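You operate a simulated robot arm through the tools that you are given. There is no shell and no other tool.

The job below is to be done with a simulated two-armed robot. You get a single attempt, and the scene is never put back.

TASK
On the top of the black chest, fold the blue screen cloth in half, so that its two long edges meet.

Only the result counts: the job must be done as asked and must still hold three seconds after the hand-in. Knocking over, shifting, dropping, spilling or breaking anything else fails it. Flat cloth is picked up by pressing the open fingertips on it (5 to 10 N) and closing them slowly along it; thin cloth reads only 2 to 8 mm in the jaws.

THE ROBOT
Two 7-joint arms with two-finger grippers on one trunk, on a base that moves. Base frame: it is fixed to the floor where the robot stands at the start and does not move with it; the origin is under the middle of the robot, x ahead of it, y to its left, z up; the surface under the hand at the start is at about z = 720. Units: mm, degrees, N and s.
The left shoulder is at the start at [81, 160, 977], the right one opposite. With the tool pointing down near the work surface each hand reaches from about 340 to 780 mm from the robot's upright axis, wherever it stands, measured 20 degrees to its own side. Places, roughly: top of the black chest [600, -200, 700]. Payload 2.45 kg a hand.
Tool frame (each hand has its own): the origin (TCP) lies between the finger pads and is the grasp point; the fingertips stand 26 mm ahead of it; z points along the fingers, y is the line along which they close. The gripper opens to 96 mm; its body begins 69 mm behind the TCP.
Orientation is told as [roll, pitch, yaw] about the base's x, y, z axes, in that order, counted from this pose: with the fingers straight down and closing along the base's y, the tool's x points along the base's -x, its y along +y and its z along -z.

THE INTERFACE
- The arms move only by the tool jog_arm. It takes "left_steps", "right_steps" or both (then of equal length, played together; a hand with none holds still); each is a list that holds one entry, the list of rows, each a list of 7 numbers: the shift along the tool's x, y, z in m, then the turn, a rotation vector about the tool's x, y, z in degrees, then the finger opening in m, from 0 to 0.096. In form: [[[tx, ty, tz, wx, wy, wz, jaw], ...]]. A call has 1 to 20 rows; each row shifts and turns the commanded pose from where the row before left it, along the tool's axes as they then stand. Each row takes 0.2 s and may step no farther than 50 mm and 8.6 degrees from the row before; otherwise, or with a gripper value out of range, the whole call is refused. Where a pose cannot be reached the arm comes as near as it can. A force on the tool above 40 N (or 10 N above the force at the start of the call, whichever is more), or a blocked arm, ends the call early, and 0.2 s more pass. Each finger travels about 119.9 mm/s and halts on what it meets, pressing with about 28 N; the grip force reading is that of the motor and also rises with nothing between the fingers. The clock runs only during rows and for 0.2 s after the last one: add rows that do not move to give the fingers time. The reply holds the time, the measured pose of the TCP, the force on the tool along the base axes, the opening and the grip force, in the units named above and with some noise, with the torque about the TCP (base axes, N m) and any sound that the robot's microphone picked up.
- Cameras (640 x 400 px; columns grow to the right, rows downward): "scene" is now at [197.2, -31, 1423.6]; the picture's right is [-0.30, -0.95, 0.00], its down [-0.88, 0.28, -0.38] and it looks along [0.36, -0.11, -0.93] (base axes); focal length 276 px, centre (320, 200). "left" rides on the left gripper at [82, -3, -98] in its tool frame; the picture's right is [0.04, 1.00, 0.00], its down [-0.73, 0.03, -0.68] and it looks along [-0.68, 0.03, 0.73] (tool axes); focal length 256 px, centre (320, 200). "right" rides on the right gripper at [82, 3, -98] in its tool frame; the picture's right is [-0.04, 1.00, 0.00], its down [-0.73, -0.03, -0.68] and it looks along [-0.68, -0.03, 0.73] (tool axes); focal length 256 px, centre (320, 200). There is no depth. A picture from a camera that has moved, and an enlarged one, comes with that camera's place and axes in the base frame and with its lens. The place of the scene camera against the robot may be out by one fixed shift of up to 25 mm in any direction.
- get_image(camera): a new picture of that camera. The clock stands still meanwhile.
- slide_trunk(by): moves the trunk up (or, below 0, down) by that many mm; the arms and the scene camera ride with it, the base frame stays. It gives what a move gives, with no picture.
- roll_base(legs): drives the robot by 1 to 6 legs, each [ahead, left, turn to the left] in mm, mm and degrees, along the robot's own axes; the way and the turn of a leg run together, so that a leg with both is an arc; at most 1500 mm and 180 degrees a leg. The arms and the cameras ride along, it lands a little off, and it stops where it bumps. It gives what a move gives.
- head_to(pan, tilt): turns the head with the scene camera to pan (to the left, within 120 degrees either way) and tilt (down, from -29 to 69), counted from straight ahead of the robot (the tilt from the chest, where the trunk bows). It gives what a move gives.
- inspect(camera, box): a new picture of the part [left, top, right, bottom] of that camera's present view, enlarged. The clock stands still meanwhile.
- hand_in(): hands the job in; it is judged then, once.

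Places have to be worked out from the pictures, the camera data and where the tool is seen. Open the grippers and draw the arms clear of the work before you hand the job in, unless the task says otherwise.

The tools are called as a command line: name --argument value ..., lists and objects as JSON in quotes. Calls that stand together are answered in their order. jog_arm: Moves the arms, as the interface text tells. Its arguments: {"type":"object","properties":{"left_steps":{"type":"array","items":{"type":"array","items":{"type":"array","items":{"type":"number"}}}},"right_steps":{"type":"array","items":{"type":"array","items":{"type":"array","items":{"type":"number"}}}}},"required":[]} The other tools are called the same way: slide_trunk (by) moves the trunk up or down; roll_base (legs) drives the base; head_to (pan, tilt) turns the head that bears the scene camera; get_image (camera) takes a picture; inspect (camera, box) takes an enlarged picture of a part of a camera's view; hand_in () hands the job in.

At the start:

```text
time: 0.0
left_tool_pos: [449.1, 52.0, 928.3]
left_tool_rot: [0.2, 0.1, 0.0]
left_wrist_force: [0.0, -0.1, -0.9]
left_wrist_torque: [0.0, -0.04, 0.02]
left_opening: 95.8
left_gripper_force: 0.1
right_tool_pos: [381.4, -243.3, 949.9]
right_tool_rot: [0.0, 0.1, 0.1]
right_wrist_force: [-0.1, 0.7, 0.2]
right_wrist_torque: [0.01, 0.02, -0.02]
right_opening: 96.0
right_gripper_force: 0.1
trunk travel left (down, up): [-150.0, 417.0]
robot x, y, heading: [-0.2, 0.3, -0.0]
head pan, tilt (commanded): [-17.7, 67.5]
```

scene: 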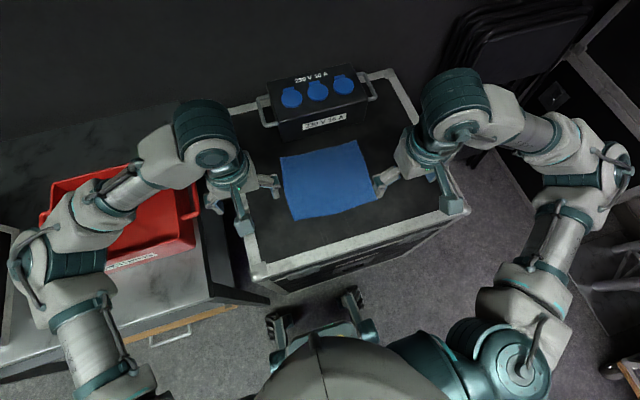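
right: 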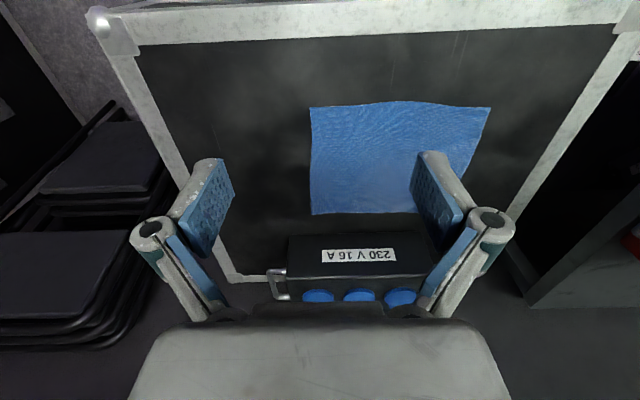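
left: 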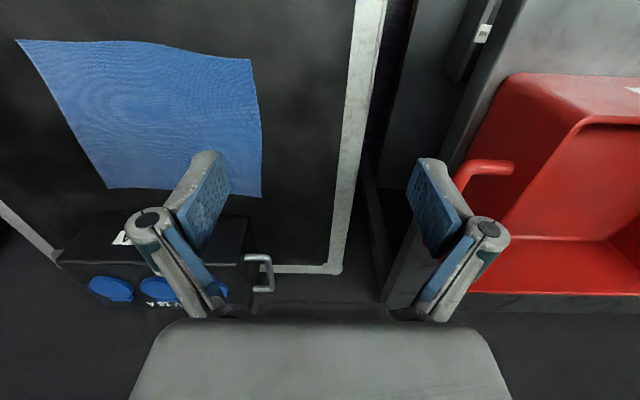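

I start by taking an enlarged look at the cloth with the scene camera, to work out where its corners lie.

inspect --camera "scene" --box '[220, 60, 480, 300]'

inspect --camera "right" --box '[280, 80, 520, 230]'

inspect --camera "left" --box '[0, 20, 300, 210]'

```text
1.67 times, centred on (350, 180) of scene
camera zoom: at [197.2, -31.0, 1423.6], right [-0.3, -0.95, 0.0], down [-0.88, 0.28, -0.38], along [0.36, -0.11, -0.93], focal length 461 px, centre (270, 233)
```

zoom: 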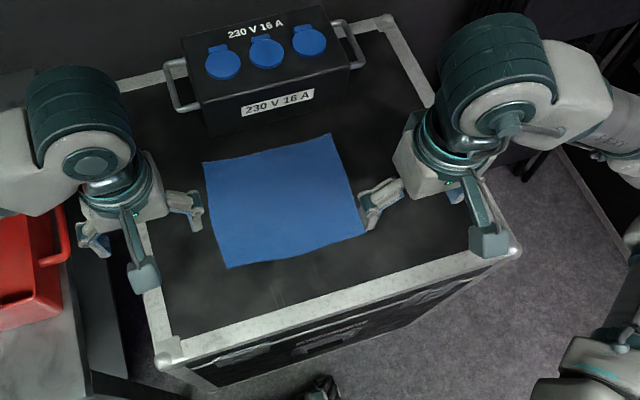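

```text
2.67 times, centred on (400, 155) of right
camera zoom: at [299.8, -240.2, 1048.4], right [0.04, 1.0, 0.0], down [0.73, -0.03, 0.68], along [0.68, -0.03, -0.73], focal length 683 px, centre (107, 320)
```

zoom: 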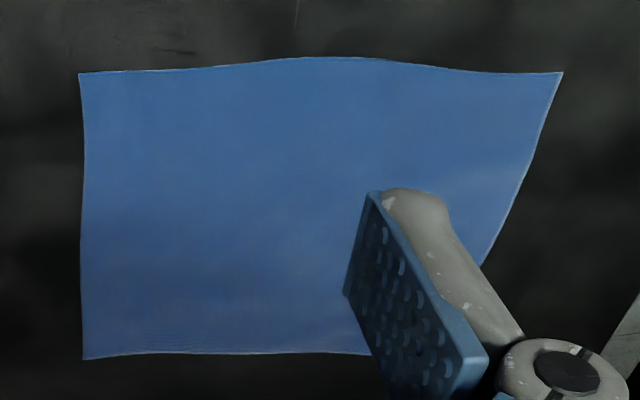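

```text
2.11 times, centred on (150, 115) of left
camera zoom: at [368.5, 48.2, 1026.0], right [-0.04, 1.0, 0.0], down [0.73, 0.03, 0.68], along [0.68, 0.03, -0.73], focal length 539 px, centre (678, 379)
```

zoom: 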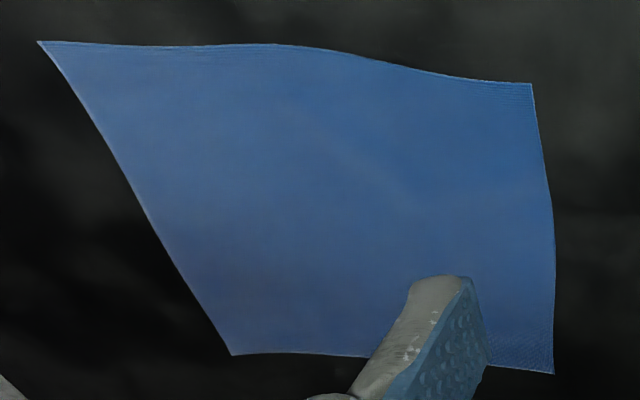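

Triangulating from both wrist cameras puts the cloth at about z = 721. Its corners are near-right (439,-262), near-left (449,-23), far-right (643,-273) and far-left (652,-35), so the long edges (about 239 mm) run along y. I plan to fold the far edge over to the near edge. First I check in free air whether the hands can turn so their fingers close along x, with the cameras outward.

jog_arm --left_steps '[[[0, 0, 0, 0, 0, 8.4, 0.08], [0, 0, 0, 0, 0, 8.4, 0.06], [0, 0, 0, 0, 0, 8.4, 0.04], [0, 0, 0, 0, 0, 8.4, 0.04], [0, 0, 0, 0, 0, 8.4, 0.04], [0, 0, 0, 0, 0, 8.4, 0.04], [0, 0, 0, 0, 0, 8.4, 0.04], [0, 0, 0, 0, 0, 8.4, 0.04], [0, 0, 0, 0, 0, 8.4, 0.04], [0, 0, 0, 0, 0, 8.4, 0.04], [0, 0, 0, 0, 0, 8.4, 0.04], [0, 0, 0, 0, 0, 0, 0.04], [0, 0, 0, 0, 0, 0, 0.04]]]' --right_steps '[[[0, 0, 0, 0, 0, -8, 0.08], [0, 0, 0, 0, 0, -8, 0.06], [0, 0, 0, 0, 0, -8, 0.04], [0, 0, 0, 0, 0, -8, 0.04], [0, 0, 0, 0, 0, -8, 0.04], [0, 0, 0, 0, 0, -8, 0.04], [0, 0, 0, 0, 0, -8, 0.04], [0, 0, 0, 0, 0, -8, 0.04], [0, 0, 0, 0, 0, -8, 0.04], [0, 0, 0, 0, 0, -8, 0.04], [0, 0, 0, 0, 0, -8, 0.04], [0, 0, 0, 0, 0, 0, 0.04], [0, 0, 0, 0, 0, 0, 0.04]]]'

```text
time: 2.8
left_tool_pos: [445.9, 53.5, 930.5]
left_tool_rot: [0.2, 0.1, -92.6]
left_wrist_force: [0.4, -0.1, 0.5]
left_wrist_torque: [0.0, -0.02, 0.04]
left_opening: 40.3
left_gripper_force: 0.0
right_tool_pos: [326.3, -187.1, 943.3]
right_tool_rot: [-0.2, 0.0, 88.1]
right_wrist_force: [-0.4, 0.4, 0.1]
right_wrist_torque: [0.0, 0.0, 0.03]
right_opening: 40.0
right_gripper_force: 0.0
right hand out of reach, approached as far as the arm can: row 9, 10, 11
trunk travel left (down, up): [-150.0, 417.0]
robot x, y, heading: [1.3, 0.6, 0.1]
head pan, tilt (commanded): [-17.7, 67.5]
```

The left hand turned fine. The right hand was too close to the body to finish its turn, so I move both hands forward above the far half of the cloth, still high up, and read where they end.

jog_arm --left_steps '[[[-0.021, 0.03, 0, 0, 0, 0, 0.04], [-0.021, 0.03, 0, 0, 0, 0, 0.04], [-0.021, 0.03, 0, 0, 0, 0, 0.04], [-0.021, 0.03, 0, 0, 0, 0, 0.04], [-0.021, 0.03, 0, 0, 0, 0, 0.04], [0, 0, 0, 0, 0, 0, 0.04], [0, 0, 0, 0, 0, 0, 0.04]]]' --right_steps '[[[0.01, -0.04, 0, 0, 0, 0, 0.04], [0.01, -0.04, 0, 0, 0, 0, 0.04], [0.01, -0.04, 0, 0, 0, 0, 0.04], [0.01, -0.04, 0, 0, 0, 0, 0.04], [0.01, -0.04, 0, 0, 0, 0, 0.04], [0, 0, 0, 0, 0, 0, 0.04], [0, 0, 0, 0, 0, 0, 0.04]]]'

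```text
time: 4.4
left_tool_pos: [593.6, -54.3, 930.3]
left_tool_rot: [0.2, 0.0, -92.4]
left_wrist_force: [0.7, 0.0, -0.3]
left_wrist_torque: [-0.02, -0.02, -0.02]
left_opening: 40.2
left_gripper_force: 0.0
right_tool_pos: [360.5, -146.5, 937.3]
right_tool_rot: [-0.2, 0.0, 87.8]
right_wrist_force: [0.0, 0.1, 0.4]
right_wrist_torque: [0.0, 0.02, -0.03]
right_opening: 40.1
right_gripper_force: 0.1
right hand out of reach, approached as far as the arm can: row 1, 2, 3, 4, 5
trunk travel left (down, up): [-150.0, 417.0]
robot x, y, heading: [0.9, -0.6, -0.2]
head pan, tilt (commanded): [-17.7, 67.5]
```

The right arm is stuck at a limit, short of its target. I look at the scene before I untwist it.

get_image --camera "scene"

```text
taken
camera scene: at [198.2, -30.8, 1423.5], right [-0.3, -0.95, 0.0], down [-0.88, 0.28, -0.38], along [0.36, -0.12, -0.93], focal length 276 px, centre (320, 200)
```

scene: 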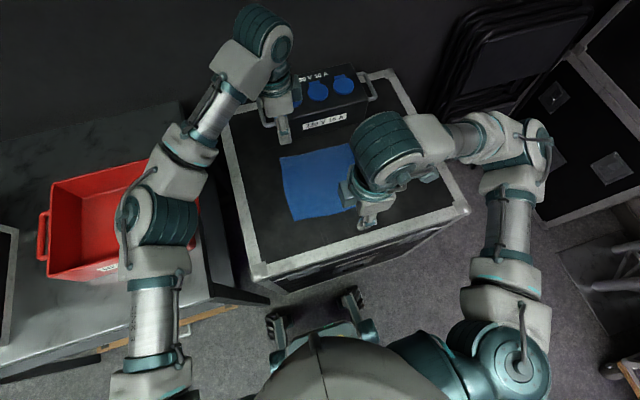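

The right wrist looks wound up against its limit. I turn it back towards yaw 0 in place, well above everything, and read where it settles.

jog_arm --right_steps '[[[0, 0, 0, 0, 0, 8, 0.04], [0, 0, 0, 0, 0, 8, 0.04], [0, 0, 0, 0, 0, 8, 0.04], [0, 0, 0, 0, 0, 8, 0.04], [0, 0, 0, 0, 0, 8, 0.04], [0, 0, 0, 0, 0, 8, 0.04], [0, 0, 0, 0, 0, 8, 0.04], [0, 0, 0, 0, 0, 8, 0.04], [0, 0, 0, 0, 0, 8, 0.04], [0, 0, 0, 0, 0, 8, 0.04], [0, 0, 0, 0, 0, 8, 0.04], [0, 0, 0, 0, 0, 0, 0.04], [0, 0, 0, 0, 0, 0, 0.04]]]'

```text
time: 7.2
left_tool_pos: [592.4, -55.7, 929.2]
left_tool_rot: [0.3, 0.1, -92.3]
left_wrist_force: [-0.6, 0.0, 0.1]
left_wrist_torque: [-0.04, 0.0, -0.02]
left_opening: 40.1
left_gripper_force: 0.0
right_tool_pos: [362.2, -148.8, 936.5]
right_tool_rot: [0.0, -0.1, -0.1]
right_wrist_force: [0.1, -0.2, -0.8]
right_wrist_torque: [0.0, 0.01, 0.01]
right_opening: 40.0
right_gripper_force: 0.0
trunk travel left (down, up): [-150.0, 417.0]
robot x, y, heading: [2.1, -0.4, 0.0]
head pan, tilt (commanded): [-17.7, 67.5]
```

Commands restart from the measured pose, which is good. I move the right hand ahead to about (600,-250) at yaw 0, and will try the turn from there.

jog_arm --right_steps '[[[-0.04, -0.0167, 0, 0, 0, 0, 0.04], [-0.04, -0.0167, 0, 0, 0, 0, 0.04], [-0.04, -0.0167, 0, 0, 0, 0, 0.04], [-0.04, -0.0167, 0, 0, 0, 0, 0.04], [-0.04, -0.0167, 0, 0, 0, 0, 0.04], [-0.04, -0.0167, 0, 0, 0, 0, 0.04], [0, 0, 0, 0, 0, -8, 0.04], [0, 0, 0, 0, 0, -8, 0.04], [0, 0, 0, 0, 0, -8, 0.04], [0, 0, 0, 0, 0, -8, 0.04], [0, 0, 0, 0, 0, -8, 0.04], [0, 0, 0, 0, 0, -8, 0.04], [0, 0, 0, 0, 0, -8, 0.04], [0, 0, 0, 0, 0, -8, 0.04], [0, 0, 0, 0, 0, -8, 0.04], [0, 0, 0, 0, 0, -8, 0.04], [0, 0, 0, 0, 0, -8, 0.04], [0, 0, 0, 0, 0, 0, 0.04]]]'

```text
time: 11.0
left_tool_pos: [593.9, -55.3, 930.4]
left_tool_rot: [0.3, 0.1, -92.4]
left_wrist_force: [-0.8, -0.8, -0.9]
left_wrist_torque: [-0.02, 0.0, 0.0]
left_opening: 40.1
left_gripper_force: 0.1
right_tool_pos: [400.8, -117.2, 923.4]
right_tool_rot: [-0.2, 0.0, 83.9]
right_wrist_force: [0.3, 0.0, 0.0]
right_wrist_torque: [0.04, 0.01, 0.0]
right_opening: 39.8
right_gripper_force: 0.2
right hand out of reach, approached as far as the arm can: row 11, 12, 13, 14, 15, 16, 17
trunk travel left (down, up): [-150.0, 417.0]
robot x, y, heading: [-3.8, 4.1, 0.0]
head pan, tilt (commanded): [-17.7, 67.5]
```

Yaw +88 pulls the right arm off position, so I turn it the other way. At yaw about -92 its camera would also sit on the +y side, which still leaves about 118 mm to the left hand.

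jog_arm --right_steps '[[[0, -0.01, 0, 0, 0, 8.4, 0.04], [0, -0.01, 0, 0, 0, 8.4, 0.04], [0, 0, 0, 0, 0, 8.4, 0.04], [0, 0, 0, 0, 0, 8.4, 0.04], [0, 0, 0, 0, 0, 8.4, 0.04], [0, 0, 0, 0, 0, 8.4, 0.04], [0, 0, 0, 0, 0, 8.4, 0.04], [0, 0, 0, 0, 0, 8.4, 0.04], [0, 0, 0, 0, 0, 8.4, 0.04], [0, 0, 0, 0, 0, 8.4, 0.04], [-0.04, -0.03, 0, 0, 0, 0, 0.04], [-0.04, -0.03, 0, 0, 0, 0, 0.04], [-0.04, -0.03, 0, 0, 0, 0, 0.04], [-0.04, -0.03, 0, 0, 0, 0, 0.04], [-0.02, -0.02, 0, 0, 0, 0, 0.04], [0, 0, 0, 0, 0, 0, 0.04]]]'

jog_arm --right_steps '[[[0, 0, 0, 0, 0, 8.4, 0.04], [0, 0, 0, 0, 0, 8.4, 0.04], [0, 0, 0, 0, 0, 8.4, 0.04], [0, 0, 0, 0, 0, 8.4, 0.04], [0, 0, 0, 0, 0, 8.4, 0.04], [0, 0, 0, 0, 0, 8.4, 0.04], [0, 0, 0, 0, 0, 8.4, 0.04], [0, 0, 0, 0, 0, 8.4, 0.04], [0, 0, 0, 0, 0, 8.4, 0.04], [0, 0, 0, 0, 0, 8.4, 0.04], [0, 0, 0, 0, 0, 8.4, 0.04], [0, 0, 0, 0, 0, 0, 0.04], [0, 0, 0, 0, 0, 0, 0.04]]]'

```text
time: 14.4
left_tool_pos: [593.8, -56.1, 930.6]
left_tool_rot: [0.2, 0.1, -92.4]
left_wrist_force: [0.2, 0.5, 0.0]
left_wrist_torque: [0.0, 0.01, 0.03]
left_opening: 39.9
left_gripper_force: 0.1
right_tool_pos: [601.0, -261.6, 924.4]
right_tool_rot: [-0.1, -0.3, -0.2]
right_wrist_force: [0.1, -0.1, 0.4]
right_wrist_torque: [-0.02, 0.0, -0.03]
right_opening: 39.8
right_gripper_force: 0.0
trunk travel left (down, up): [-150.0, 417.0]
robot x, y, heading: [-0.4, -1.0, -0.2]
head pan, tilt (commanded): [-17.7, 67.5]
```

```text
time: 17.2
left_tool_pos: [592.8, -54.9, 930.1]
left_tool_rot: [0.3, 0.2, -92.3]
left_wrist_force: [-0.8, -0.1, 0.5]
left_wrist_torque: [-0.03, 0.02, 0.0]
left_opening: 39.9
left_gripper_force: 0.1
right_tool_pos: [600.1, -261.7, 924.4]
right_tool_rot: [0.2, 0.1, -92.6]
right_wrist_force: [-0.6, 0.0, 0.3]
right_wrist_torque: [0.01, -0.04, 0.0]
right_opening: 40.3
right_gripper_force: 0.0
trunk travel left (down, up): [-150.0, 417.0]
robot x, y, heading: [0.8, -0.0, -0.1]
head pan, tilt (commanded): [-17.7, 67.5]
```

Both hands now hold yaw about -92.5 at the far edge. I test the other end of the fold: back to x of about 440, still high, with the fingers tilted about 60 degrees to point forward.

jog_arm --left_steps '[[[0, -0.04, 0, 0, 0, 0, 0.04], [0, -0.04, 0, 0, 0, 0, 0.04], [0, -0.04, 0, 0, 0, 0, 0.04], [0, -0.04, 0, 0, 0, 0, 0.04], [0, 0, 0, -8.5, 0, 0, 0.04], [0, 0, 0, -8.5, 0, 0, 0.04], [0, 0, 0, -8.5, 0, 0, 0.04], [0, 0, 0, -8.5, 0, 0, 0.04], [0, 0, 0, -8.5, 0, 0, 0.04], [0, 0, 0, -8.5, 0, 0, 0.04], [0, 0, 0, -8.5, 0, 0, 0.04], [0, 0, 0, 0, 0, 0, 0.04], [0, 0, 0, 0, 0, 0, 0.04]]]' --right_steps '[[[0, -0.04, 0, 0, 0, 0, 0.04], [0, -0.04, 0, 0, 0, 0, 0.04], [0, -0.04, 0, 0, 0, 0, 0.04], [0, -0.04, 0, 0, 0, 0, 0.04], [0, 0, 0, -8.5, 0, 0, 0.04], [0, 0, 0, -8.5, 0, 0, 0.04], [0, 0, 0, -8.5, 0, 0, 0.04], [0, 0, 0, -8.5, 0, 0, 0.04], [0, 0, 0, -8.5, 0, 0, 0.04], [0, 0, 0, -8.5, 0, 0, 0.04], [0, 0, 0, -8.5, 0, 0, 0.04], [0, 0, 0, 0, 0, 0, 0.04], [0, 0, 0, 0, 0, 0, 0.04]]]'

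```text
time: 20.0
left_tool_pos: [431.1, -50.8, 929.8]
left_tool_rot: [59.7, -0.1, -92.3]
left_wrist_force: [-0.6, -1.1, 0.2]
left_wrist_torque: [0.05, 0.01, 0.0]
left_opening: 40.2
left_gripper_force: 0.0
right_tool_pos: [506.5, -258.8, 947.6]
right_tool_rot: [59.7, 0.0, -92.7]
right_wrist_force: [0.6, 0.6, 0.1]
right_wrist_torque: [0.04, 0.0, -0.02]
right_opening: 39.9
right_gripper_force: 0.0
right hand out of reach, approached as far as the arm can: row 9, 10, 11
trunk travel left (down, up): [-150.0, 417.0]
robot x, y, heading: [0.4, -5.0, 0.2]
head pan, tilt (commanded): [-17.7, 67.5]
```

The left hand manages it. The right one fell short in x at this height, so I test lower down, where the wrist is farther from the shoulder, with TCP at about z = 790 and clear of the chest top.

jog_arm --left_steps '[[[0, -0.026, 0.015, 0, 0, 0, 0.04], [0, -0.026, 0.015, 0, 0, 0, 0.04], [0, -0.026, 0.015, 0, 0, 0, 0.04], [0, -0.026, 0.015, 0, 0, 0, 0.04], [0, -0.026, 0.015, 0, 0, 0, 0.04], [0, 0, 0, 0, 0, 0, 0.04]]]' --right_steps '[[[0, -0.026, 0.015, 0, 0, 0, 0.04], [0, -0.026, 0.015, 0, 0, 0, 0.04], [0, -0.026, 0.015, 0, 0, 0, 0.04], [0, -0.026, 0.015, 0, 0, 0, 0.04], [0, -0.033, -0.042, 0, 0, 0, 0.04], [0, 0, 0, 0, 0, 0, 0.04]]]'

```text
refused: row 5 steps farther than a row can; nothing moved
```

The last row stepped 53 mm, which is too far. I split it and repeat the test.

jog_arm --left_steps '[[[0, -0.026, 0.015, 0, 0, 0, 0.04], [0, -0.026, 0.015, 0, 0, 0, 0.04], [0, -0.026, 0.015, 0, 0, 0, 0.04], [0, -0.026, 0.015, 0, 0, 0, 0.04], [0, -0.026, 0.015, 0, 0, 0, 0.04], [0, 0, 0, 0, 0, 0, 0.04], [0, 0, 0, 0, 0, 0, 0.04]]]' --right_steps '[[[0, -0.026, 0.015, 0, 0, 0, 0.04], [0, -0.026, 0.015, 0, 0, 0, 0.04], [0, -0.026, 0.015, 0, 0, 0, 0.04], [0, -0.026, 0.015, 0, 0, 0, 0.04], [0, -0.018, -0.02, 0, 0, 0, 0.04], [0, -0.018, -0.02, 0, 0, 0, 0.04], [0, -0.018, -0.02, 0, 0, 0, 0.04]]]'

```text
time: 21.6
left_tool_pos: [430.6, -55.1, 786.6]
left_tool_rot: [60.4, 0.3, -92.5]
left_wrist_force: [-0.4, 0.7, 0.1]
left_wrist_torque: [-0.02, 0.04, 0.03]
left_opening: 40.3
left_gripper_force: 0.1
right_tool_pos: [506.8, -264.3, 810.1]
right_tool_rot: [60.0, 0.3, -92.5]
right_wrist_force: [-0.2, 0.3, 0.9]
right_wrist_torque: [0.03, 0.02, 0.01]
right_opening: 40.0
right_gripper_force: 0.2
right hand out of reach, approached as far as the arm can: row 1, 2, 5, 6, 7
trunk travel left (down, up): [-150.0, 417.0]
robot x, y, heading: [0.8, -2.7, 0.2]
head pan, tilt (commanded): [-17.7, 67.5]
```

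The right wrist seems limited by how close it gets to its shoulder. Raising the trunk adds that distance and still leaves reach for the far edge, so I lift it by 120 mm; the hands ride up with it, in free air.

slide_trunk --by 120

```text
time: 23.1
left_tool_pos: [430.3, -47.3, 898.5]
left_tool_rot: [59.7, -0.1, -92.4]
left_wrist_force: [-0.2, -0.4, -0.4]
left_wrist_torque: [0.0, -0.04, -0.03]
left_opening: 39.9
left_gripper_force: 0.1
right_tool_pos: [508.5, -256.9, 926.1]
right_tool_rot: [59.8, -0.2, -92.6]
right_wrist_force: [-0.4, 0.2, -0.4]
right_wrist_torque: [0.03, 0.04, -0.02]
right_opening: 39.9
right_gripper_force: 0.1
trunk travel left (down, up): [-270.0, 297.0]
robot x, y, heading: [-2.5, 2.0, 0.3]
head pan, tilt (commanded): [-17.7, 67.5]
```

I lower both hands again, then draw the right one back to x of about 440 at 60 degrees tilt to see if it gets there now.

jog_arm --left_steps '[[[0, -0.0238, 0.01375, 0, 0, 0, 0.04], [0, -0.0238, 0.01375, 0, 0, 0, 0.04], [0, -0.0238, 0.01375, 0, 0, 0, 0.04], [0, -0.0238, 0.01375, 0, 0, 0, 0.04], [0, 0, 0, 0, 0, 0, 0.04], [0, 0, 0, 0, 0, 0, 0.04], [0, 0, 0, 0, 0, 0, 0.04], [0, 0, 0, 0, 0, 0, 0.04]]]' --right_steps '[[[0, -0.0238, 0.01375, 0, 0, 0, 0.04], [0, -0.0238, 0.01375, 0, 0, 0, 0.04], [0, -0.0238, 0.01375, 0, 0, 0, 0.04], [0, -0.0238, 0.01375, 0, 0, 0, 0.04], [0, -0.0113, -0.0197, 0, 0, 0, 0.04], [0, -0.0113, -0.0197, 0, 0, 0, 0.04], [0, -0.0113, -0.0197, 0, 0, 0, 0.04], [0, 0, 0, 0, 0, 0, 0.04]]]'

```text
time: 24.9
left_tool_pos: [428.6, -48.7, 789.3]
left_tool_rot: [59.6, -0.2, -92.4]
left_wrist_force: [-0.2, -0.3, -0.4]
left_wrist_torque: [0.0, -0.02, -0.01]
left_opening: 40.0
left_gripper_force: 0.1
right_tool_pos: [475.3, -255.7, 927.5]
right_tool_rot: [59.4, 0.0, -92.6]
right_wrist_force: [0.2, 0.1, -0.8]
right_wrist_torque: [0.04, 0.01, 0.01]
right_opening: 39.8
right_gripper_force: 0.1
right hand out of reach, approached as far as the arm can: row 1, 2, 3, 4, 6, 7
trunk travel left (down, up): [-270.0, 297.0]
robot x, y, heading: [-1.3, -1.1, -0.2]
head pan, tilt (commanded): [-17.7, 67.5]
```

The right arm is limited in another way, so I think about centring the robot on the cloth by driving about 150 mm to its right, which would make the arms mirror each other. I can test that with the left arm now: the mirrored offset is y of about +95 with the same 60 degree tilt.

jog_arm --left_steps '[[[0.036, 0, 0, 0, 0, 0, 0.04], [0.036, 0, 0, 0, 0, 0, 0.04], [0.036, 0, 0, 0, 0, 0, 0.04], [0.036, 0, 0, 0, 0, 0, 0.04], [0, 0, 0, 0, 0, 0, 0.04]]]'

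```text
time: 26.1
left_tool_pos: [434.2, 92.2, 790.2]
left_tool_rot: [59.7, 0.1, -92.3]
left_wrist_force: [0.0, 0.2, 0.2]
left_wrist_torque: [-0.01, -0.03, -0.01]
left_opening: 40.0
left_gripper_force: 0.1
right_tool_pos: [475.5, -256.4, 926.6]
right_tool_rot: [59.4, 0.0, -92.5]
right_wrist_force: [0.0, -0.1, -0.3]
right_wrist_torque: [0.01, 0.01, -0.02]
right_opening: 40.1
right_gripper_force: 0.0
trunk travel left (down, up): [-270.0, 297.0]
robot x, y, heading: [-3.7, -2.6, -0.0]
head pan, tilt (commanded): [-17.7, 67.5]
```

That works. Now I check the mirrored far position: left hand vertical at about (640, 92).

jog_arm --left_steps '[[[0, 0, 0, 8.5, 0, 0, 0.04], [0, 0, 0, 8.5, 0, 0, 0.04], [0, 0, 0, 8.5, 0, 0, 0.04], [0, 0, 0, 8.5, 0, 0, 0.04], [0, 0, 0, 8.5, 0, 0, 0.04], [0, 0, 0, 8.5, 0, 0, 0.04], [0, 0, 0, 8.5, 0, 0, 0.04], [0, 0.042, 0, 0, 0, 0, 0.04], [0, 0.042, 0, 0, 0, 0, 0.04], [0, 0.042, 0, 0, 0, 0, 0.04], [0, 0.042, 0, 0, 0, 0, 0.04], [0, 0.042, 0, 0, 0, 0, 0.04], [0, 0, 0, 0, 0, 0, 0.04]]]'

```text
time: 28.9
left_tool_pos: [649.4, 82.5, 791.3]
left_tool_rot: [0.2, 0.0, -92.4]
left_wrist_force: [0.3, -0.1, -0.2]
left_wrist_torque: [0.02, 0.02, -0.02]
left_opening: 39.7
left_gripper_force: 0.0
right_tool_pos: [475.1, -256.4, 927.1]
right_tool_rot: [59.4, 0.0, -92.6]
right_wrist_force: [-0.4, -0.3, 0.1]
right_wrist_torque: [0.0, 0.0, 0.0]
right_opening: 40.2
right_gripper_force: 0.0
trunk travel left (down, up): [-270.0, 297.0]
robot x, y, heading: [-0.3, 3.6, -0.1]
head pan, tilt (commanded): [-17.7, 67.5]
```

Both end poses are reachable in the mirrored layout, so I will centre the robot on the cloth. First I pull the left hand up and back, and untilt and unwind the right hand to yaw 0, before driving.

jog_arm --left_steps '[[[0, -0.025, -0.03, 0, 0, 0, 0.04], [0, -0.025, -0.03, 0, 0, 0, 0.04], [0, -0.025, -0.03, 0, 0, 0, 0.04], [0, -0.025, -0.03, 0, 0, 0, 0.04], [0, 0, 0, 0, 0, 0, 0.04], [0, 0, 0, 0, 0, 0, 0.04], [0, 0, 0, 0, 0, 0, 0.04], [0, 0, 0, 0, 0, 0, 0.04], [0, 0, 0, 0, 0, 0, 0.04], [0, 0, 0, 0, 0, 0, 0.04], [0, 0, 0, 0, 0, 0, 0.04], [0, 0, 0, 0, 0, 0, 0.04], [0, 0, 0, 0, 0, 0, 0.04], [0, 0, 0, 0, 0, 0, 0.04], [0, 0, 0, 0, 0, 0, 0.04], [0, 0, 0, 0, 0, 0, 0.04], [0, 0, 0, 0, 0, 0, 0.04], [0, 0, 0, 0, 0, 0, 0.04], [0, 0, 0, 0, 0, 0, 0.04]]]' --right_steps '[[[0, 0, 0, 8.5, 0, 0, 0.04], [0, 0, 0, 8.5, 0, 0, 0.04], [0, 0, 0, 8.5, 0, 0, 0.04], [0, 0, 0, 8.5, 0, 0, 0.04], [0, 0, 0, 8.5, 0, 0, 0.04], [0, 0, 0, 8.5, 0, 0, 0.04], [0, 0, 0, 8.5, 0, 0, 0.04], [0, 0, 0, 0, 0, -8.4, 0.04], [0, 0, 0, 0, 0, -8.4, 0.04], [0, 0, 0, 0, 0, -8.4, 0.04], [0, 0, 0, 0, 0, -8.4, 0.04], [0, 0, 0, 0, 0, -8.4, 0.04], [0, 0, 0, 0, 0, -8.4, 0.04], [0, 0, 0, 0, 0, -8.4, 0.04], [0, 0, 0, 0, 0, -8.4, 0.04], [0, 0, 0, 0, 0, -8.4, 0.04], [0, 0, 0, 0, 0, -8.4, 0.04], [0, 0, 0, 0, 0, -8.4, 0.04], [0, 0, 0, 0, 0, 0, 0.04]]]'

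```text
time: 32.9
left_tool_pos: [547.1, 89.8, 911.7]
left_tool_rot: [0.2, 0.1, -92.4]
left_wrist_force: [-0.7, -0.4, 0.3]
left_wrist_torque: [0.0, 0.02, -0.02]
left_opening: 40.0
left_gripper_force: 0.1
right_tool_pos: [474.8, -257.2, 926.1]
right_tool_rot: [0.0, -0.3, -0.1]
right_wrist_force: [-0.2, 0.0, -0.5]
right_wrist_torque: [-0.02, 0.0, 0.0]
right_opening: 40.3
right_gripper_force: 0.1
trunk travel left (down, up): [-270.0, 297.0]
robot x, y, heading: [4.7, -1.8, 0.1]
head pan, tilt (commanded): [-17.7, 67.5]
```

Both hands are high and clear, with fingertips at about z = 890 and the box top at about 840. The chest front is around x = 334 and nothing stands close on the right, so I drive 150 mm to the right.

roll_base --legs '[[0, -150, 0]]'

head_to --pan 0 --tilt 60

get_image --camera "scene"

```text
time: 34.3
left_tool_pos: [547.8, -44.1, 909.4]
left_tool_rot: [0.4, -0.9, -92.2]
left_wrist_force: [1.1, 1.2, 0.3]
left_wrist_torque: [-0.06, 0.07, 0.0]
left_opening: 40.4
left_gripper_force: 0.1
right_tool_pos: [474.8, -390.6, 929.5]
right_tool_rot: [-1.1, -0.2, 0.0]
right_wrist_force: [-0.2, 0.8, -1.0]
right_wrist_torque: [-0.15, 0.02, -0.02]
right_opening: 39.8
right_gripper_force: 0.1
trunk travel left (down, up): [-270.0, 297.0]
robot x, y, heading: [1.4, -147.8, 0.1]
head pan, tilt (commanded): [-17.7, 67.5]
```

```text
time: 35.1
left_tool_pos: [543.7, -44.5, 912.1]
left_tool_rot: [0.5, -0.5, -92.1]
left_wrist_force: [0.5, 1.1, 0.5]
left_wrist_torque: [-0.09, 0.02, 0.0]
left_opening: 40.0
left_gripper_force: 0.2
right_tool_pos: [470.1, -392.4, 932.3]
right_tool_rot: [-0.5, -0.6, 0.2]
right_wrist_force: [0.3, 1.0, 0.4]
right_wrist_torque: [-0.15, -0.02, -0.01]
right_opening: 40.1
right_gripper_force: 0.0
trunk travel left (down, up): [-270.0, 297.0]
robot x, y, heading: [5.9, -145.2, -0.2]
head pan, tilt (commanded): [0.0, 60.0]
```

```text
taken
camera scene: at [104.0, -125.4, 1561.8], right [0.0, -1.0, 0.02], down [-0.87, -0.01, -0.5], along [0.5, -0.02, -0.87], focal length 276 px, centre (320, 200)
```

scene: 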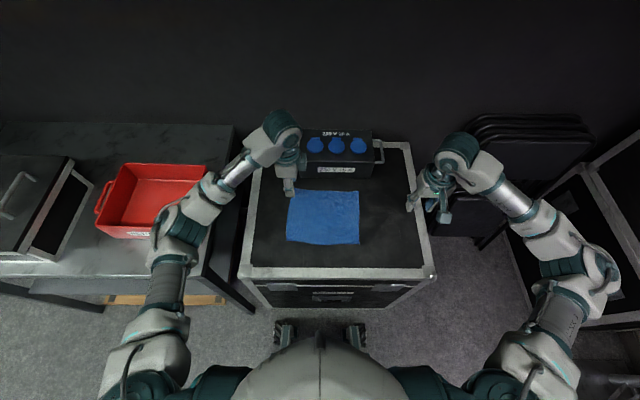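

The readings may not have settled after the drive, because the tools moved 134 mm while the base reports about 147. I let it rest for a moment and read again.

jog_arm --left_steps '[[[0, 0, 0, 0, 0, 0, 0.04], [0, 0, 0, 0, 0, 0, 0.04], [0, 0, 0, 0, 0, 0, 0.04], [0, 0, 0, 0, 0, 0, 0.04], [0, 0, 0, 0, 0, 0, 0.04]]]'

get_image --camera "left"

get_image --camera "right"

```text
time: 36.3
left_tool_pos: [544.9, -87.1, 916.1]
left_tool_rot: [0.3, 1.5, -92.4]
left_wrist_force: [-1.0, -0.5, 0.6]
left_wrist_torque: [0.12, -0.01, 0.01]
left_opening: 40.0
left_gripper_force: 0.0
right_tool_pos: [471.5, -435.3, 921.6]
right_tool_rot: [1.5, -0.4, -0.3]
right_wrist_force: [-0.7, -2.0, 0.0]
right_wrist_torque: [0.14, -0.02, -0.02]
right_opening: 40.1
right_gripper_force: 0.1
trunk travel left (down, up): [-270.0, 297.0]
robot x, y, heading: [-1.6, -158.1, -0.2]
head pan, tilt (commanded): [0.0, 60.0]
```

```text
taken
camera left: at [544.1, -10.2, 1015.8], right [1.0, 0.0, 0.01], down [-0.01, -0.75, 0.66], along [0.01, -0.66, -0.75], focal length 256 px, centre (320, 200)
```

left: 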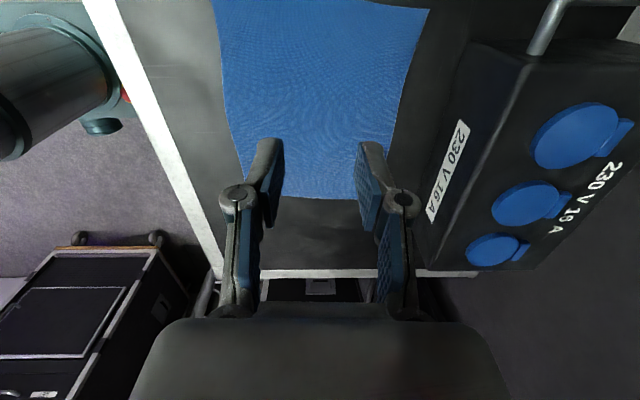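

```text
taken
camera right: at [387.6, -434.8, 1019.8], right [0.04, 1.0, 0.02], down [0.73, -0.05, 0.68], along [0.68, -0.01, -0.73], focal length 256 px, centre (320, 200)
```

right: 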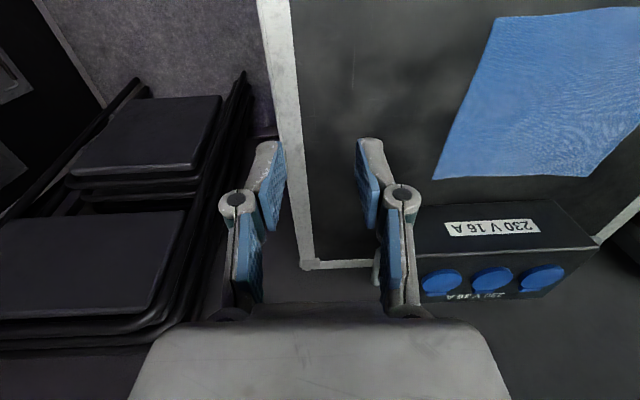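

The robot is swaying after the drive, with the tool y swinging by tens of mm. I wait longer for it to settle.

jog_arm --left_steps '[[[0, 0, 0, 0, 0, 0, 0.04], [0, 0, 0, 0, 0, 0, 0.04], [0, 0, 0, 0, 0, 0, 0.04], [0, 0, 0, 0, 0, 0, 0.04], [0, 0, 0, 0, 0, 0, 0.04], [0, 0, 0, 0, 0, 0, 0.04], [0, 0, 0, 0, 0, 0, 0.04], [0, 0, 0, 0, 0, 0, 0.04], [0, 0, 0, 0, 0, 0, 0.04], [0, 0, 0, 0, 0, 0, 0.04], [0, 0, 0, 0, 0, 0, 0.04], [0, 0, 0, 0, 0, 0, 0.04], [0, 0, 0, 0, 0, 0, 0.04], [0, 0, 0, 0, 0, 0, 0.04], [0, 0, 0, 0, 0, 0, 0.04], [0, 0, 0, 0, 0, 0, 0.04], [0, 0, 0, 0, 0, 0, 0.04], [0, 0, 0, 0, 0, 0, 0.04], [0, 0, 0, 0, 0, 0, 0.04], [0, 0, 0, 0, 0, 0, 0.04]]]'

jog_arm --left_steps '[[[0, 0, 0, 0, 0, 0, 0.04], [0, 0, 0, 0, 0, 0, 0.04]]]'

jog_arm --left_steps '[[[0, 0, 0, 0, 0, 0, 0.04], [0, 0, 0, 0, 0, 0, 0.04]]]'

```text
time: 40.5
left_tool_pos: [543.0, -73.5, 914.8]
left_tool_rot: [0.5, 0.8, -92.2]
left_wrist_force: [-0.7, 0.2, 0.3]
left_wrist_torque: [0.0, -0.01, 0.06]
left_opening: 40.1
left_gripper_force: 0.0
right_tool_pos: [471.0, -421.6, 925.0]
right_tool_rot: [0.8, -0.5, -0.1]
right_wrist_force: [0.1, -0.3, 0.4]
right_wrist_torque: [0.02, -0.02, 0.0]
right_opening: 39.8
right_gripper_force: 0.1
trunk travel left (down, up): [-270.0, 297.0]
robot x, y, heading: [-3.5, -152.3, -0.1]
head pan, tilt (commanded): [0.0, 60.0]
```

```text
time: 41.1
left_tool_pos: [544.2, -57.4, 913.8]
left_tool_rot: [0.5, 0.2, -92.2]
left_wrist_force: [0.7, 0.6, 0.0]
left_wrist_torque: [-0.06, 0.01, -0.01]
left_opening: 40.1
left_gripper_force: 0.0
right_tool_pos: [471.1, -404.8, 928.6]
right_tool_rot: [0.1, -0.5, -0.1]
right_wrist_force: [-0.3, 0.1, 0.4]
right_wrist_torque: [-0.09, 0.01, 0.01]
right_opening: 40.0
right_gripper_force: 0.0
trunk travel left (down, up): [-270.0, 297.0]
robot x, y, heading: [0.2, -149.2, 0.1]
head pan, tilt (commanded): [0.0, 60.0]
```

```text
time: 41.7
left_tool_pos: [545.3, -62.2, 913.8]
left_tool_rot: [0.4, 0.3, -92.1]
left_wrist_force: [-0.6, -0.2, 0.1]
left_wrist_torque: [-0.03, -0.01, -0.01]
left_opening: 40.0
left_gripper_force: 0.1
right_tool_pos: [470.4, -408.9, 927.0]
right_tool_rot: [0.3, -0.5, 0.0]
right_wrist_force: [-0.6, -0.2, 0.1]
right_wrist_torque: [-0.02, -0.02, -0.01]
right_opening: 40.1
right_gripper_force: 0.1
trunk travel left (down, up): [-270.0, 297.0]
robot x, y, heading: [-0.3, -148.5, -0.2]
head pan, tilt (commanded): [0.0, 60.0]
```

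The sway dies down slowly, so I'll move gently. I bring the right hand to about (560,-250) and turn it to yaw +87.5, mirroring the left.

jog_arm --right_steps '[[[-0.01, 0.02, 0, 0, 0, 0, 0.04], [-0.015, 0.026, 0, 0, 0, 0, 0.04], [-0.018, 0.032, 0, 0, 0, 0, 0.04], [-0.018, 0.032, 0, 0, 0, 0, 0.04], [-0.015, 0.026, 0, 0, 0, 0, 0.04], [-0.014, 0.022, 0, 0, 0, 0, 0.04], [0, 0, 0, 0, 0, -6.8, 0.04], [0, 0, 0, 0, 0, -8.1, 0.04], [0, 0, 0, 0, 0, -8.1, 0.04], [0, 0, 0, 0, 0, -8.1, 0.04], [0, 0, 0, 0, 0, -8.1, 0.04], [0, 0, 0, 0, 0, -8.1, 0.04], [0, 0, 0, 0, 0, -8.1, 0.04], [0, 0, 0, 0, 0, -8.1, 0.04], [0, 0, 0, 0, 0, -8.1, 0.04], [0, 0, 0, 0, 0, -8.1, 0.04], [0, 0, 0, 0, 0, -8.1, 0.04], [0, 0, 0, 0, 0, 0, 0.04], [0, 0, 0, 0, 0, 0, 0.04], [0, 0, 0, 0, 0, 0, 0.04]]]'

```text
time: 45.9
left_tool_pos: [544.9, -65.1, 913.7]
left_tool_rot: [0.5, 0.3, -92.2]
left_wrist_force: [0.2, -0.7, 0.2]
left_wrist_torque: [0.05, 0.02, 0.02]
left_opening: 40.1
left_gripper_force: 0.0
right_tool_pos: [561.8, -255.1, 928.4]
right_tool_rot: [-0.1, -0.6, 50.1]
right_wrist_force: [-0.3, -0.7, -0.1]
right_wrist_torque: [0.0, 0.03, 0.02]
right_opening: 40.1
right_gripper_force: 0.0
right hand out of reach, approached as far as the arm can: row 13, 14, 15, 16, 17
trunk travel left (down, up): [-270.0, 297.0]
robot x, y, heading: [-2.2, -149.5, -0.1]
head pan, tilt (commanded): [0.0, 60.0]
```

The right wrist stopped at yaw 50 here. The left arm was turned closer in and more inward, at about (449, 52), so I mirror that path: unwind, go to about (449,-200), then turn.

jog_arm --right_steps '[[[0, 0, 0, 0, 0, 8.3, 0.04], [0, 0, 0, 0, 0, 8.3, 0.04], [0, 0, 0, 0, 0, 8.3, 0.04], [0, 0, 0, 0, 0, 8.3, 0.04], [0, 0, 0, 0, 0, 8.3, 0.04], [0, 0, 0, 0, 0, 8.3, 0.04], [0.02, 0.01, 0, 0, 0, 0, 0.04], [0.025, 0.013, 0, 0, 0, 0, 0.04], [0.025, 0.013, 0, 0, 0, 0, 0.04], [0.025, 0.013, 0, 0, 0, 0, 0.04], [0.018, 0.008, 0, 0, 0, 0, 0.04], [0, 0, 0, 0, 0, 0, 0.04]]]'

jog_arm --right_steps '[[[0, 0, 0, 0, 0, -6.8, 0.04], [0, 0, 0, 0, 0, -8.1, 0.04], [0, 0, 0, 0, 0, -8.1, 0.04], [0, 0, 0, 0, 0, -8.1, 0.04], [0, 0, 0, 0, 0, -8.1, 0.04], [0, 0, 0, 0, 0, -8.1, 0.04], [0, 0, 0, 0, 0, -8.1, 0.04], [0, 0, 0, 0, 0, -8.1, 0.04], [0, 0, 0, 0, 0, -8.1, 0.04], [0, 0, 0, 0, 0, -8.1, 0.04], [0, 0, 0, 0, 0, -8.1, 0.04], [0, 0, 0, 0, 0, 0, 0.04], [0, 0, 0, 0, 0, 0, 0.04]]]'

```text
time: 48.5
left_tool_pos: [544.9, -64.3, 914.3]
left_tool_rot: [0.4, 0.4, -92.2]
left_wrist_force: [-0.7, -0.7, 0.0]
left_wrist_torque: [0.03, -0.01, 0.0]
left_opening: 39.9
left_gripper_force: 0.0
right_tool_pos: [447.0, -198.8, 929.4]
right_tool_rot: [0.4, -0.5, 0.2]
right_wrist_force: [0.8, 0.5, 0.3]
right_wrist_torque: [0.01, 0.02, 0.0]
right_opening: 40.1
right_gripper_force: 0.1
trunk travel left (down, up): [-270.0, 297.0]
robot x, y, heading: [-0.2, -150.3, -0.0]
head pan, tilt (commanded): [0.0, 60.0]
```

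```text
time: 51.3
left_tool_pos: [543.9, -63.9, 913.0]
left_tool_rot: [0.5, 0.4, -92.2]
left_wrist_force: [0.0, 0.3, 0.0]
left_wrist_torque: [0.0, -0.01, 0.0]
left_opening: 40.0
left_gripper_force: 0.1
right_tool_pos: [447.3, -198.5, 927.4]
right_tool_rot: [-0.4, -0.5, 71.8]
right_wrist_force: [1.5, -0.6, -0.3]
right_wrist_torque: [0.0, 0.03, 0.01]
right_opening: 39.9
right_gripper_force: 0.1
right hand out of reach, approached as far as the arm can: row 10, 11
trunk travel left (down, up): [-270.0, 297.0]
robot x, y, heading: [-5.7, -147.9, 0.0]
head pan, tilt (commanded): [0.0, 60.0]
```

The right wrist's limit is near yaw +72. I now test the other sense (yaw -92.5) again from this centred base position, to see how much forward tilt it allows at the near edge.

jog_arm --right_steps '[[[0, 0, 0, 0, 0, 7.5, 0.04], [0, 0, 0, 0, 0, 8.3, 0.04], [0, 0, 0, 0, 0, 8.3, 0.04], [0, 0, 0, 0, 0, 8.3, 0.04], [0, 0, 0, 0, 0, 8.3, 0.04], [0, 0, 0, 0, 0, 8.3, 0.04], [0, 0, 0, 0, 0, 8.3, 0.04], [0, 0, 0, 0, 0, 8.3, 0.04], [0, 0, 0, 0, 0, 8.3, 0.04], [0, 0, 0, 0, 0, 8.3, 0.04], [0, 0, 0, 0, 0, 8.3, 0.04], [0, 0, 0, 0, 0, 8.3, 0.04], [0, 0, 0, 0, 0, 8.3, 0.04], [0, 0, 0, 0, 0, 8.3, 0.04], [0, 0, 0, 0, 0, 8.3, 0.04], [0, 0, 0, 0, 0, 8.3, 0.04], [0, 0, 0, 0, 0, 8.3, 0.04], [0, 0, 0, 0, 0, 8.3, 0.04], [0, 0, 0, 0, 0, 8.3, 0.04], [0, 0, 0, 0, 0, 7.5, 0.04]]]'

jog_arm --right_steps '[[[-0.025, 0, 0.02, 0, 0, 0, 0.04], [-0.025, 0, 0.03, 0, 0, 0, 0.04], [0, 0, 0.03, 0, 0, 0, 0.04], [0, 0, 0.03, 0, 0, 0, 0.04], [0, 0, 0.02, 0, 0, 0, 0.04], [0, 0, 0, -8, 0, 0, 0.04], [0, 0, 0, -8, 0, 0, 0.04], [0, 0, 0, -8, 0, 0, 0.04], [0, 0, 0, -8, 0, 0, 0.04], [0, 0, 0, -8, 0, 0, 0.04], [0, 0, 0, -8, 0, 0, 0.04], [0, 0, 0, -8, 0, 0, 0.04], [0, 0, 0, 0, 0, 0, 0.04], [0, 0, 0, 0, 0, 0, 0.04]]]'

```text
time: 55.5
left_tool_pos: [544.8, -65.1, 914.2]
left_tool_rot: [0.4, 0.5, -92.2]
left_wrist_force: [-0.2, -0.5, 0.2]
left_wrist_torque: [0.02, -0.02, -0.01]
left_opening: 39.9
left_gripper_force: 0.1
right_tool_pos: [448.1, -197.8, 928.4]
right_tool_rot: [0.4, 0.4, -92.7]
right_wrist_force: [0.1, 0.0, 0.2]
right_wrist_torque: [-0.01, -0.01, 0.03]
right_opening: 40.1
right_gripper_force: 0.2
trunk travel left (down, up): [-270.0, 297.0]
robot x, y, heading: [2.8, -150.6, 0.1]
head pan, tilt (commanded): [0.0, 60.0]
```

```text
time: 58.5
left_tool_pos: [544.7, -66.2, 914.5]
left_tool_rot: [0.3, 0.5, -92.3]
left_wrist_force: [-0.1, -0.3, -0.5]
left_wrist_torque: [-0.03, 0.0, -0.02]
left_opening: 40.0
left_gripper_force: 0.1
right_tool_pos: [447.0, -248.5, 798.9]
right_tool_rot: [56.5, 0.5, -92.8]
right_wrist_force: [0.1, -0.4, 0.0]
right_wrist_torque: [-0.01, -0.01, -0.01]
right_opening: 40.0
right_gripper_force: 0.0
trunk travel left (down, up): [-270.0, 297.0]
robot x, y, heading: [-0.5, -151.7, -0.0]
head pan, tilt (commanded): [0.0, 60.0]
```

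Now the right hand reaches 56 degrees of tilt at (447,-248), so both hands will use yaw of about -92.5. I untilt the right hand and take it to the far side, to check that end and view the far edge.

jog_arm --right_steps '[[[0, 0, 0, 8, 0, 0, 0.04], [0, 0, 0, 8, 0, 0, 0.04], [0, 0, 0, 8, 0, 0, 0.04], [0, 0, 0, 8, 0, 0, 0.04], [0, 0, 0, 8, 0, 0, 0.04], [0, 0, 0, 8, 0, 0, 0.04], [0, 0, 0, 8, 0, 0, 0.04], [0, 0.025, -0.01, 0, 0, 0, 0.04], [0, 0.035, -0.01, 0, 0, 0, 0.04], [0, 0.035, -0.01, 0, 0, 0, 0.04], [0, 0.035, -0.01, 0, 0, 0, 0.04], [0, 0.025, -0.01, 0, 0, 0, 0.04], [0, 0, 0, 0, 0, 0, 0.04], [0, 0, 0, 0, 0, 0, 0.04], [0, 0, 0, 0, 0, 0, 0.04]]]' --left_steps '[[[0, 0, 0, 0, 0, 0, 0.04], [0, 0, 0, 0, 0, 0, 0.04], [0, 0, 0, 0, 0, 0, 0.04], [0, 0, 0, 0, 0, 0, 0.04], [0, 0, 0, 0, 0, 0, 0.04], [0, 0, 0, 0, 0, 0, 0.04], [0, 0, 0, 0, 0, 0, 0.04], [0, 0.01, 0.012, 0, 0, 0, 0.04], [0, 0.012, 0.012, 0, 0, 0, 0.04], [0, 0.012, 0.012, 0, 0, 0, 0.04], [0, 0.012, 0.012, 0, 0, 0, 0.04], [0, 0.01, 0.012, 0, 0, 0, 0.04], [0, 0, 0, 0, 0, 0, 0.04], [0, 0, 0, 0, 0, 0, 0.04], [0, 0, 0, 0, 0, 0, 0.04]]]'

get_image --camera "left"

get_image --camera "right"

get_image --camera "scene"

```text
time: 61.7
left_tool_pos: [601.2, -67.2, 854.8]
left_tool_rot: [0.5, 0.4, -92.2]
left_wrist_force: [0.0, -0.5, 0.0]
left_wrist_torque: [-0.01, 0.01, 0.04]
left_opening: 40.1
left_gripper_force: 0.1
right_tool_pos: [601.7, -255.1, 847.6]
right_tool_rot: [0.5, 0.4, -92.6]
right_wrist_force: [-0.1, 0.5, 0.9]
right_wrist_torque: [-0.01, 0.03, 0.02]
right_opening: 39.9
right_gripper_force: 0.1
trunk travel left (down, up): [-270.0, 297.0]
robot x, y, heading: [1.1, -154.1, 0.0]
head pan, tilt (commanded): [0.0, 60.0]
```

```text
taken
camera left: at [600.9, 12.7, 953.6], right [1.0, 0.0, 0.01], down [0.0, -0.74, 0.67], along [0.01, -0.67, -0.74], focal length 256 px, centre (320, 200)
```

left: 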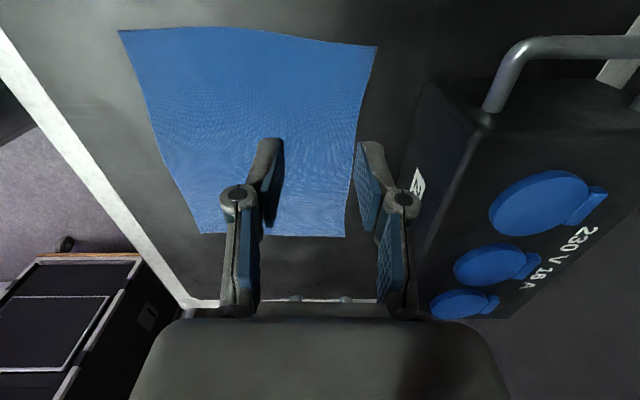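

```text
taken
camera right: at [607.1, -174.2, 947.0], right [1.0, -0.09, 0.01], down [-0.07, -0.74, 0.67], along [-0.05, -0.67, -0.74], focal length 256 px, centre (320, 200)
```

right: 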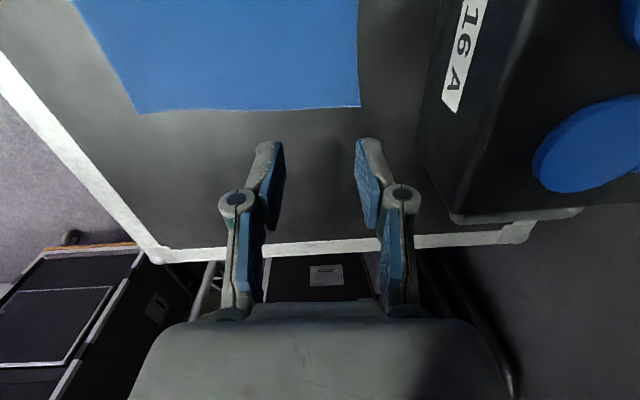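

```text
taken
camera scene: at [105.7, -163.2, 1562.1], right [0.0, -1.0, 0.0], down [-0.87, 0.0, -0.5], along [0.5, 0.0, -0.87], focal length 276 px, centre (320, 200)
```

scene: 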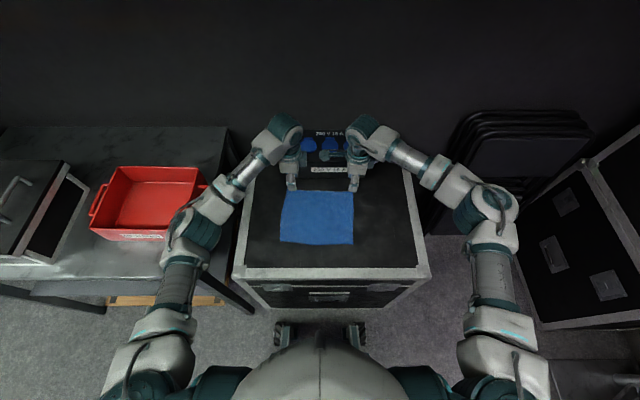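

From here the left camera gives corners A(439,-260), B(450,-23), C(640,-269) and D(648,-33), which agree with the first estimate, and the box front is at x of about 700. I move both hands above the far edge, left to about (639,-52) and right to about (632,-254), with TCP at z = 775 and jaws at 26 mm.

jog_arm --left_steps '[[[0.0033, 0.0075, 0.016, 0, 0, 0, 0.035], [0.0033, 0.0075, 0.016, 0, 0, 0, 0.03], [0.0033, 0.0075, 0.016, 0, 0, 0, 0.026], [0.0033, 0.0075, 0.016, 0, 0, 0, 0.026], [0.0033, 0.0075, 0.016, 0, 0, 0, 0.026], [0, 0, 0, 0, 0, 0, 0.026], [0, 0, 0, 0, 0, 0, 0.026], [0, 0, 0, 0, 0, 0, 0.026]]]' --right_steps '[[[0.0005, 0.006, 0.0145, 0, 0, 0, 0.035], [0.0005, 0.006, 0.0145, 0, 0, 0, 0.03], [0.0005, 0.006, 0.0145, 0, 0, 0, 0.026], [0.0005, 0.006, 0.0145, 0, 0, 0, 0.026], [0.0005, 0.006, 0.0145, 0, 0, 0, 0.026], [0, 0, 0, 0, 0, 0, 0.026], [0, 0, 0, 0, 0, 0, 0.026], [0, 0, 0, 0, 0, 0, 0.026]]]'

get_image --camera "left"

get_image --camera "right"

inspect --camera "scene" --box '[250, 110, 410, 250]'

```text
time: 63.5
left_tool_pos: [639.2, -50.7, 774.1]
left_tool_rot: [0.4, 0.5, -92.2]
left_wrist_force: [-0.3, 0.0, -0.8]
left_wrist_torque: [0.0, 0.0, 0.0]
left_opening: 26.0
left_gripper_force: 0.2
right_tool_pos: [633.5, -252.6, 776.2]
right_tool_rot: [0.5, 0.3, -92.7]
right_wrist_force: [0.2, 1.1, 0.3]
right_wrist_torque: [0.0, -0.01, -0.01]
right_opening: 26.1
right_gripper_force: 0.1
trunk travel left (down, up): [-270.0, 297.0]
robot x, y, heading: [2.0, -153.0, -0.0]
head pan, tilt (commanded): [0.0, 60.0]
```

```text
taken
camera left: at [638.6, 29.1, 872.7], right [1.0, 0.0, 0.01], down [0.0, -0.74, 0.67], along [0.01, -0.67, -0.74], focal length 256 px, centre (320, 200)
```

left: 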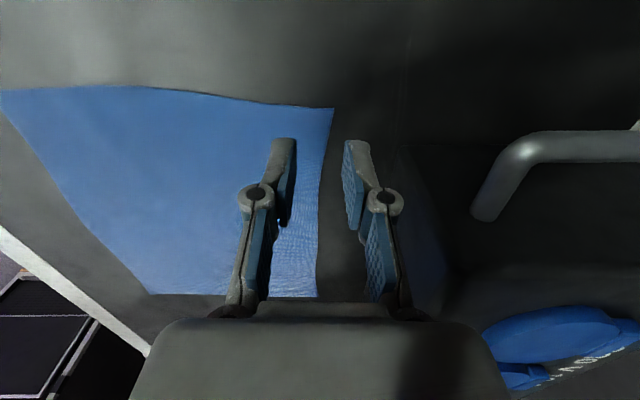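

```text
taken
camera right: at [638.6, -172.5, 875.7], right [1.0, -0.09, 0.01], down [-0.07, -0.74, 0.67], along [-0.05, -0.67, -0.74], focal length 256 px, centre (320, 200)
```

right: 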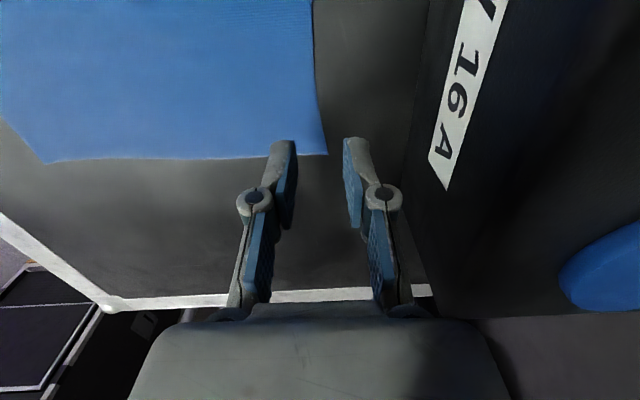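

```text
2.86 times, centred on (330, 180) of scene
camera zoom: at [106.0, -163.0, 1562.0], right [0.0, -1.0, 0.0], down [-0.87, 0.0, -0.49], along [0.49, 0.0, -0.87], focal length 790 px, centre (291, 257)
```

zoom: 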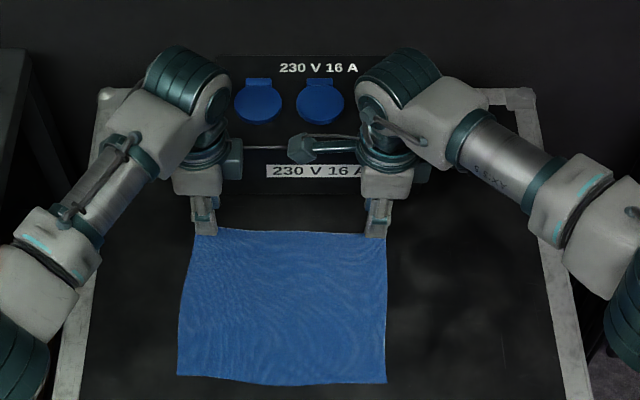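

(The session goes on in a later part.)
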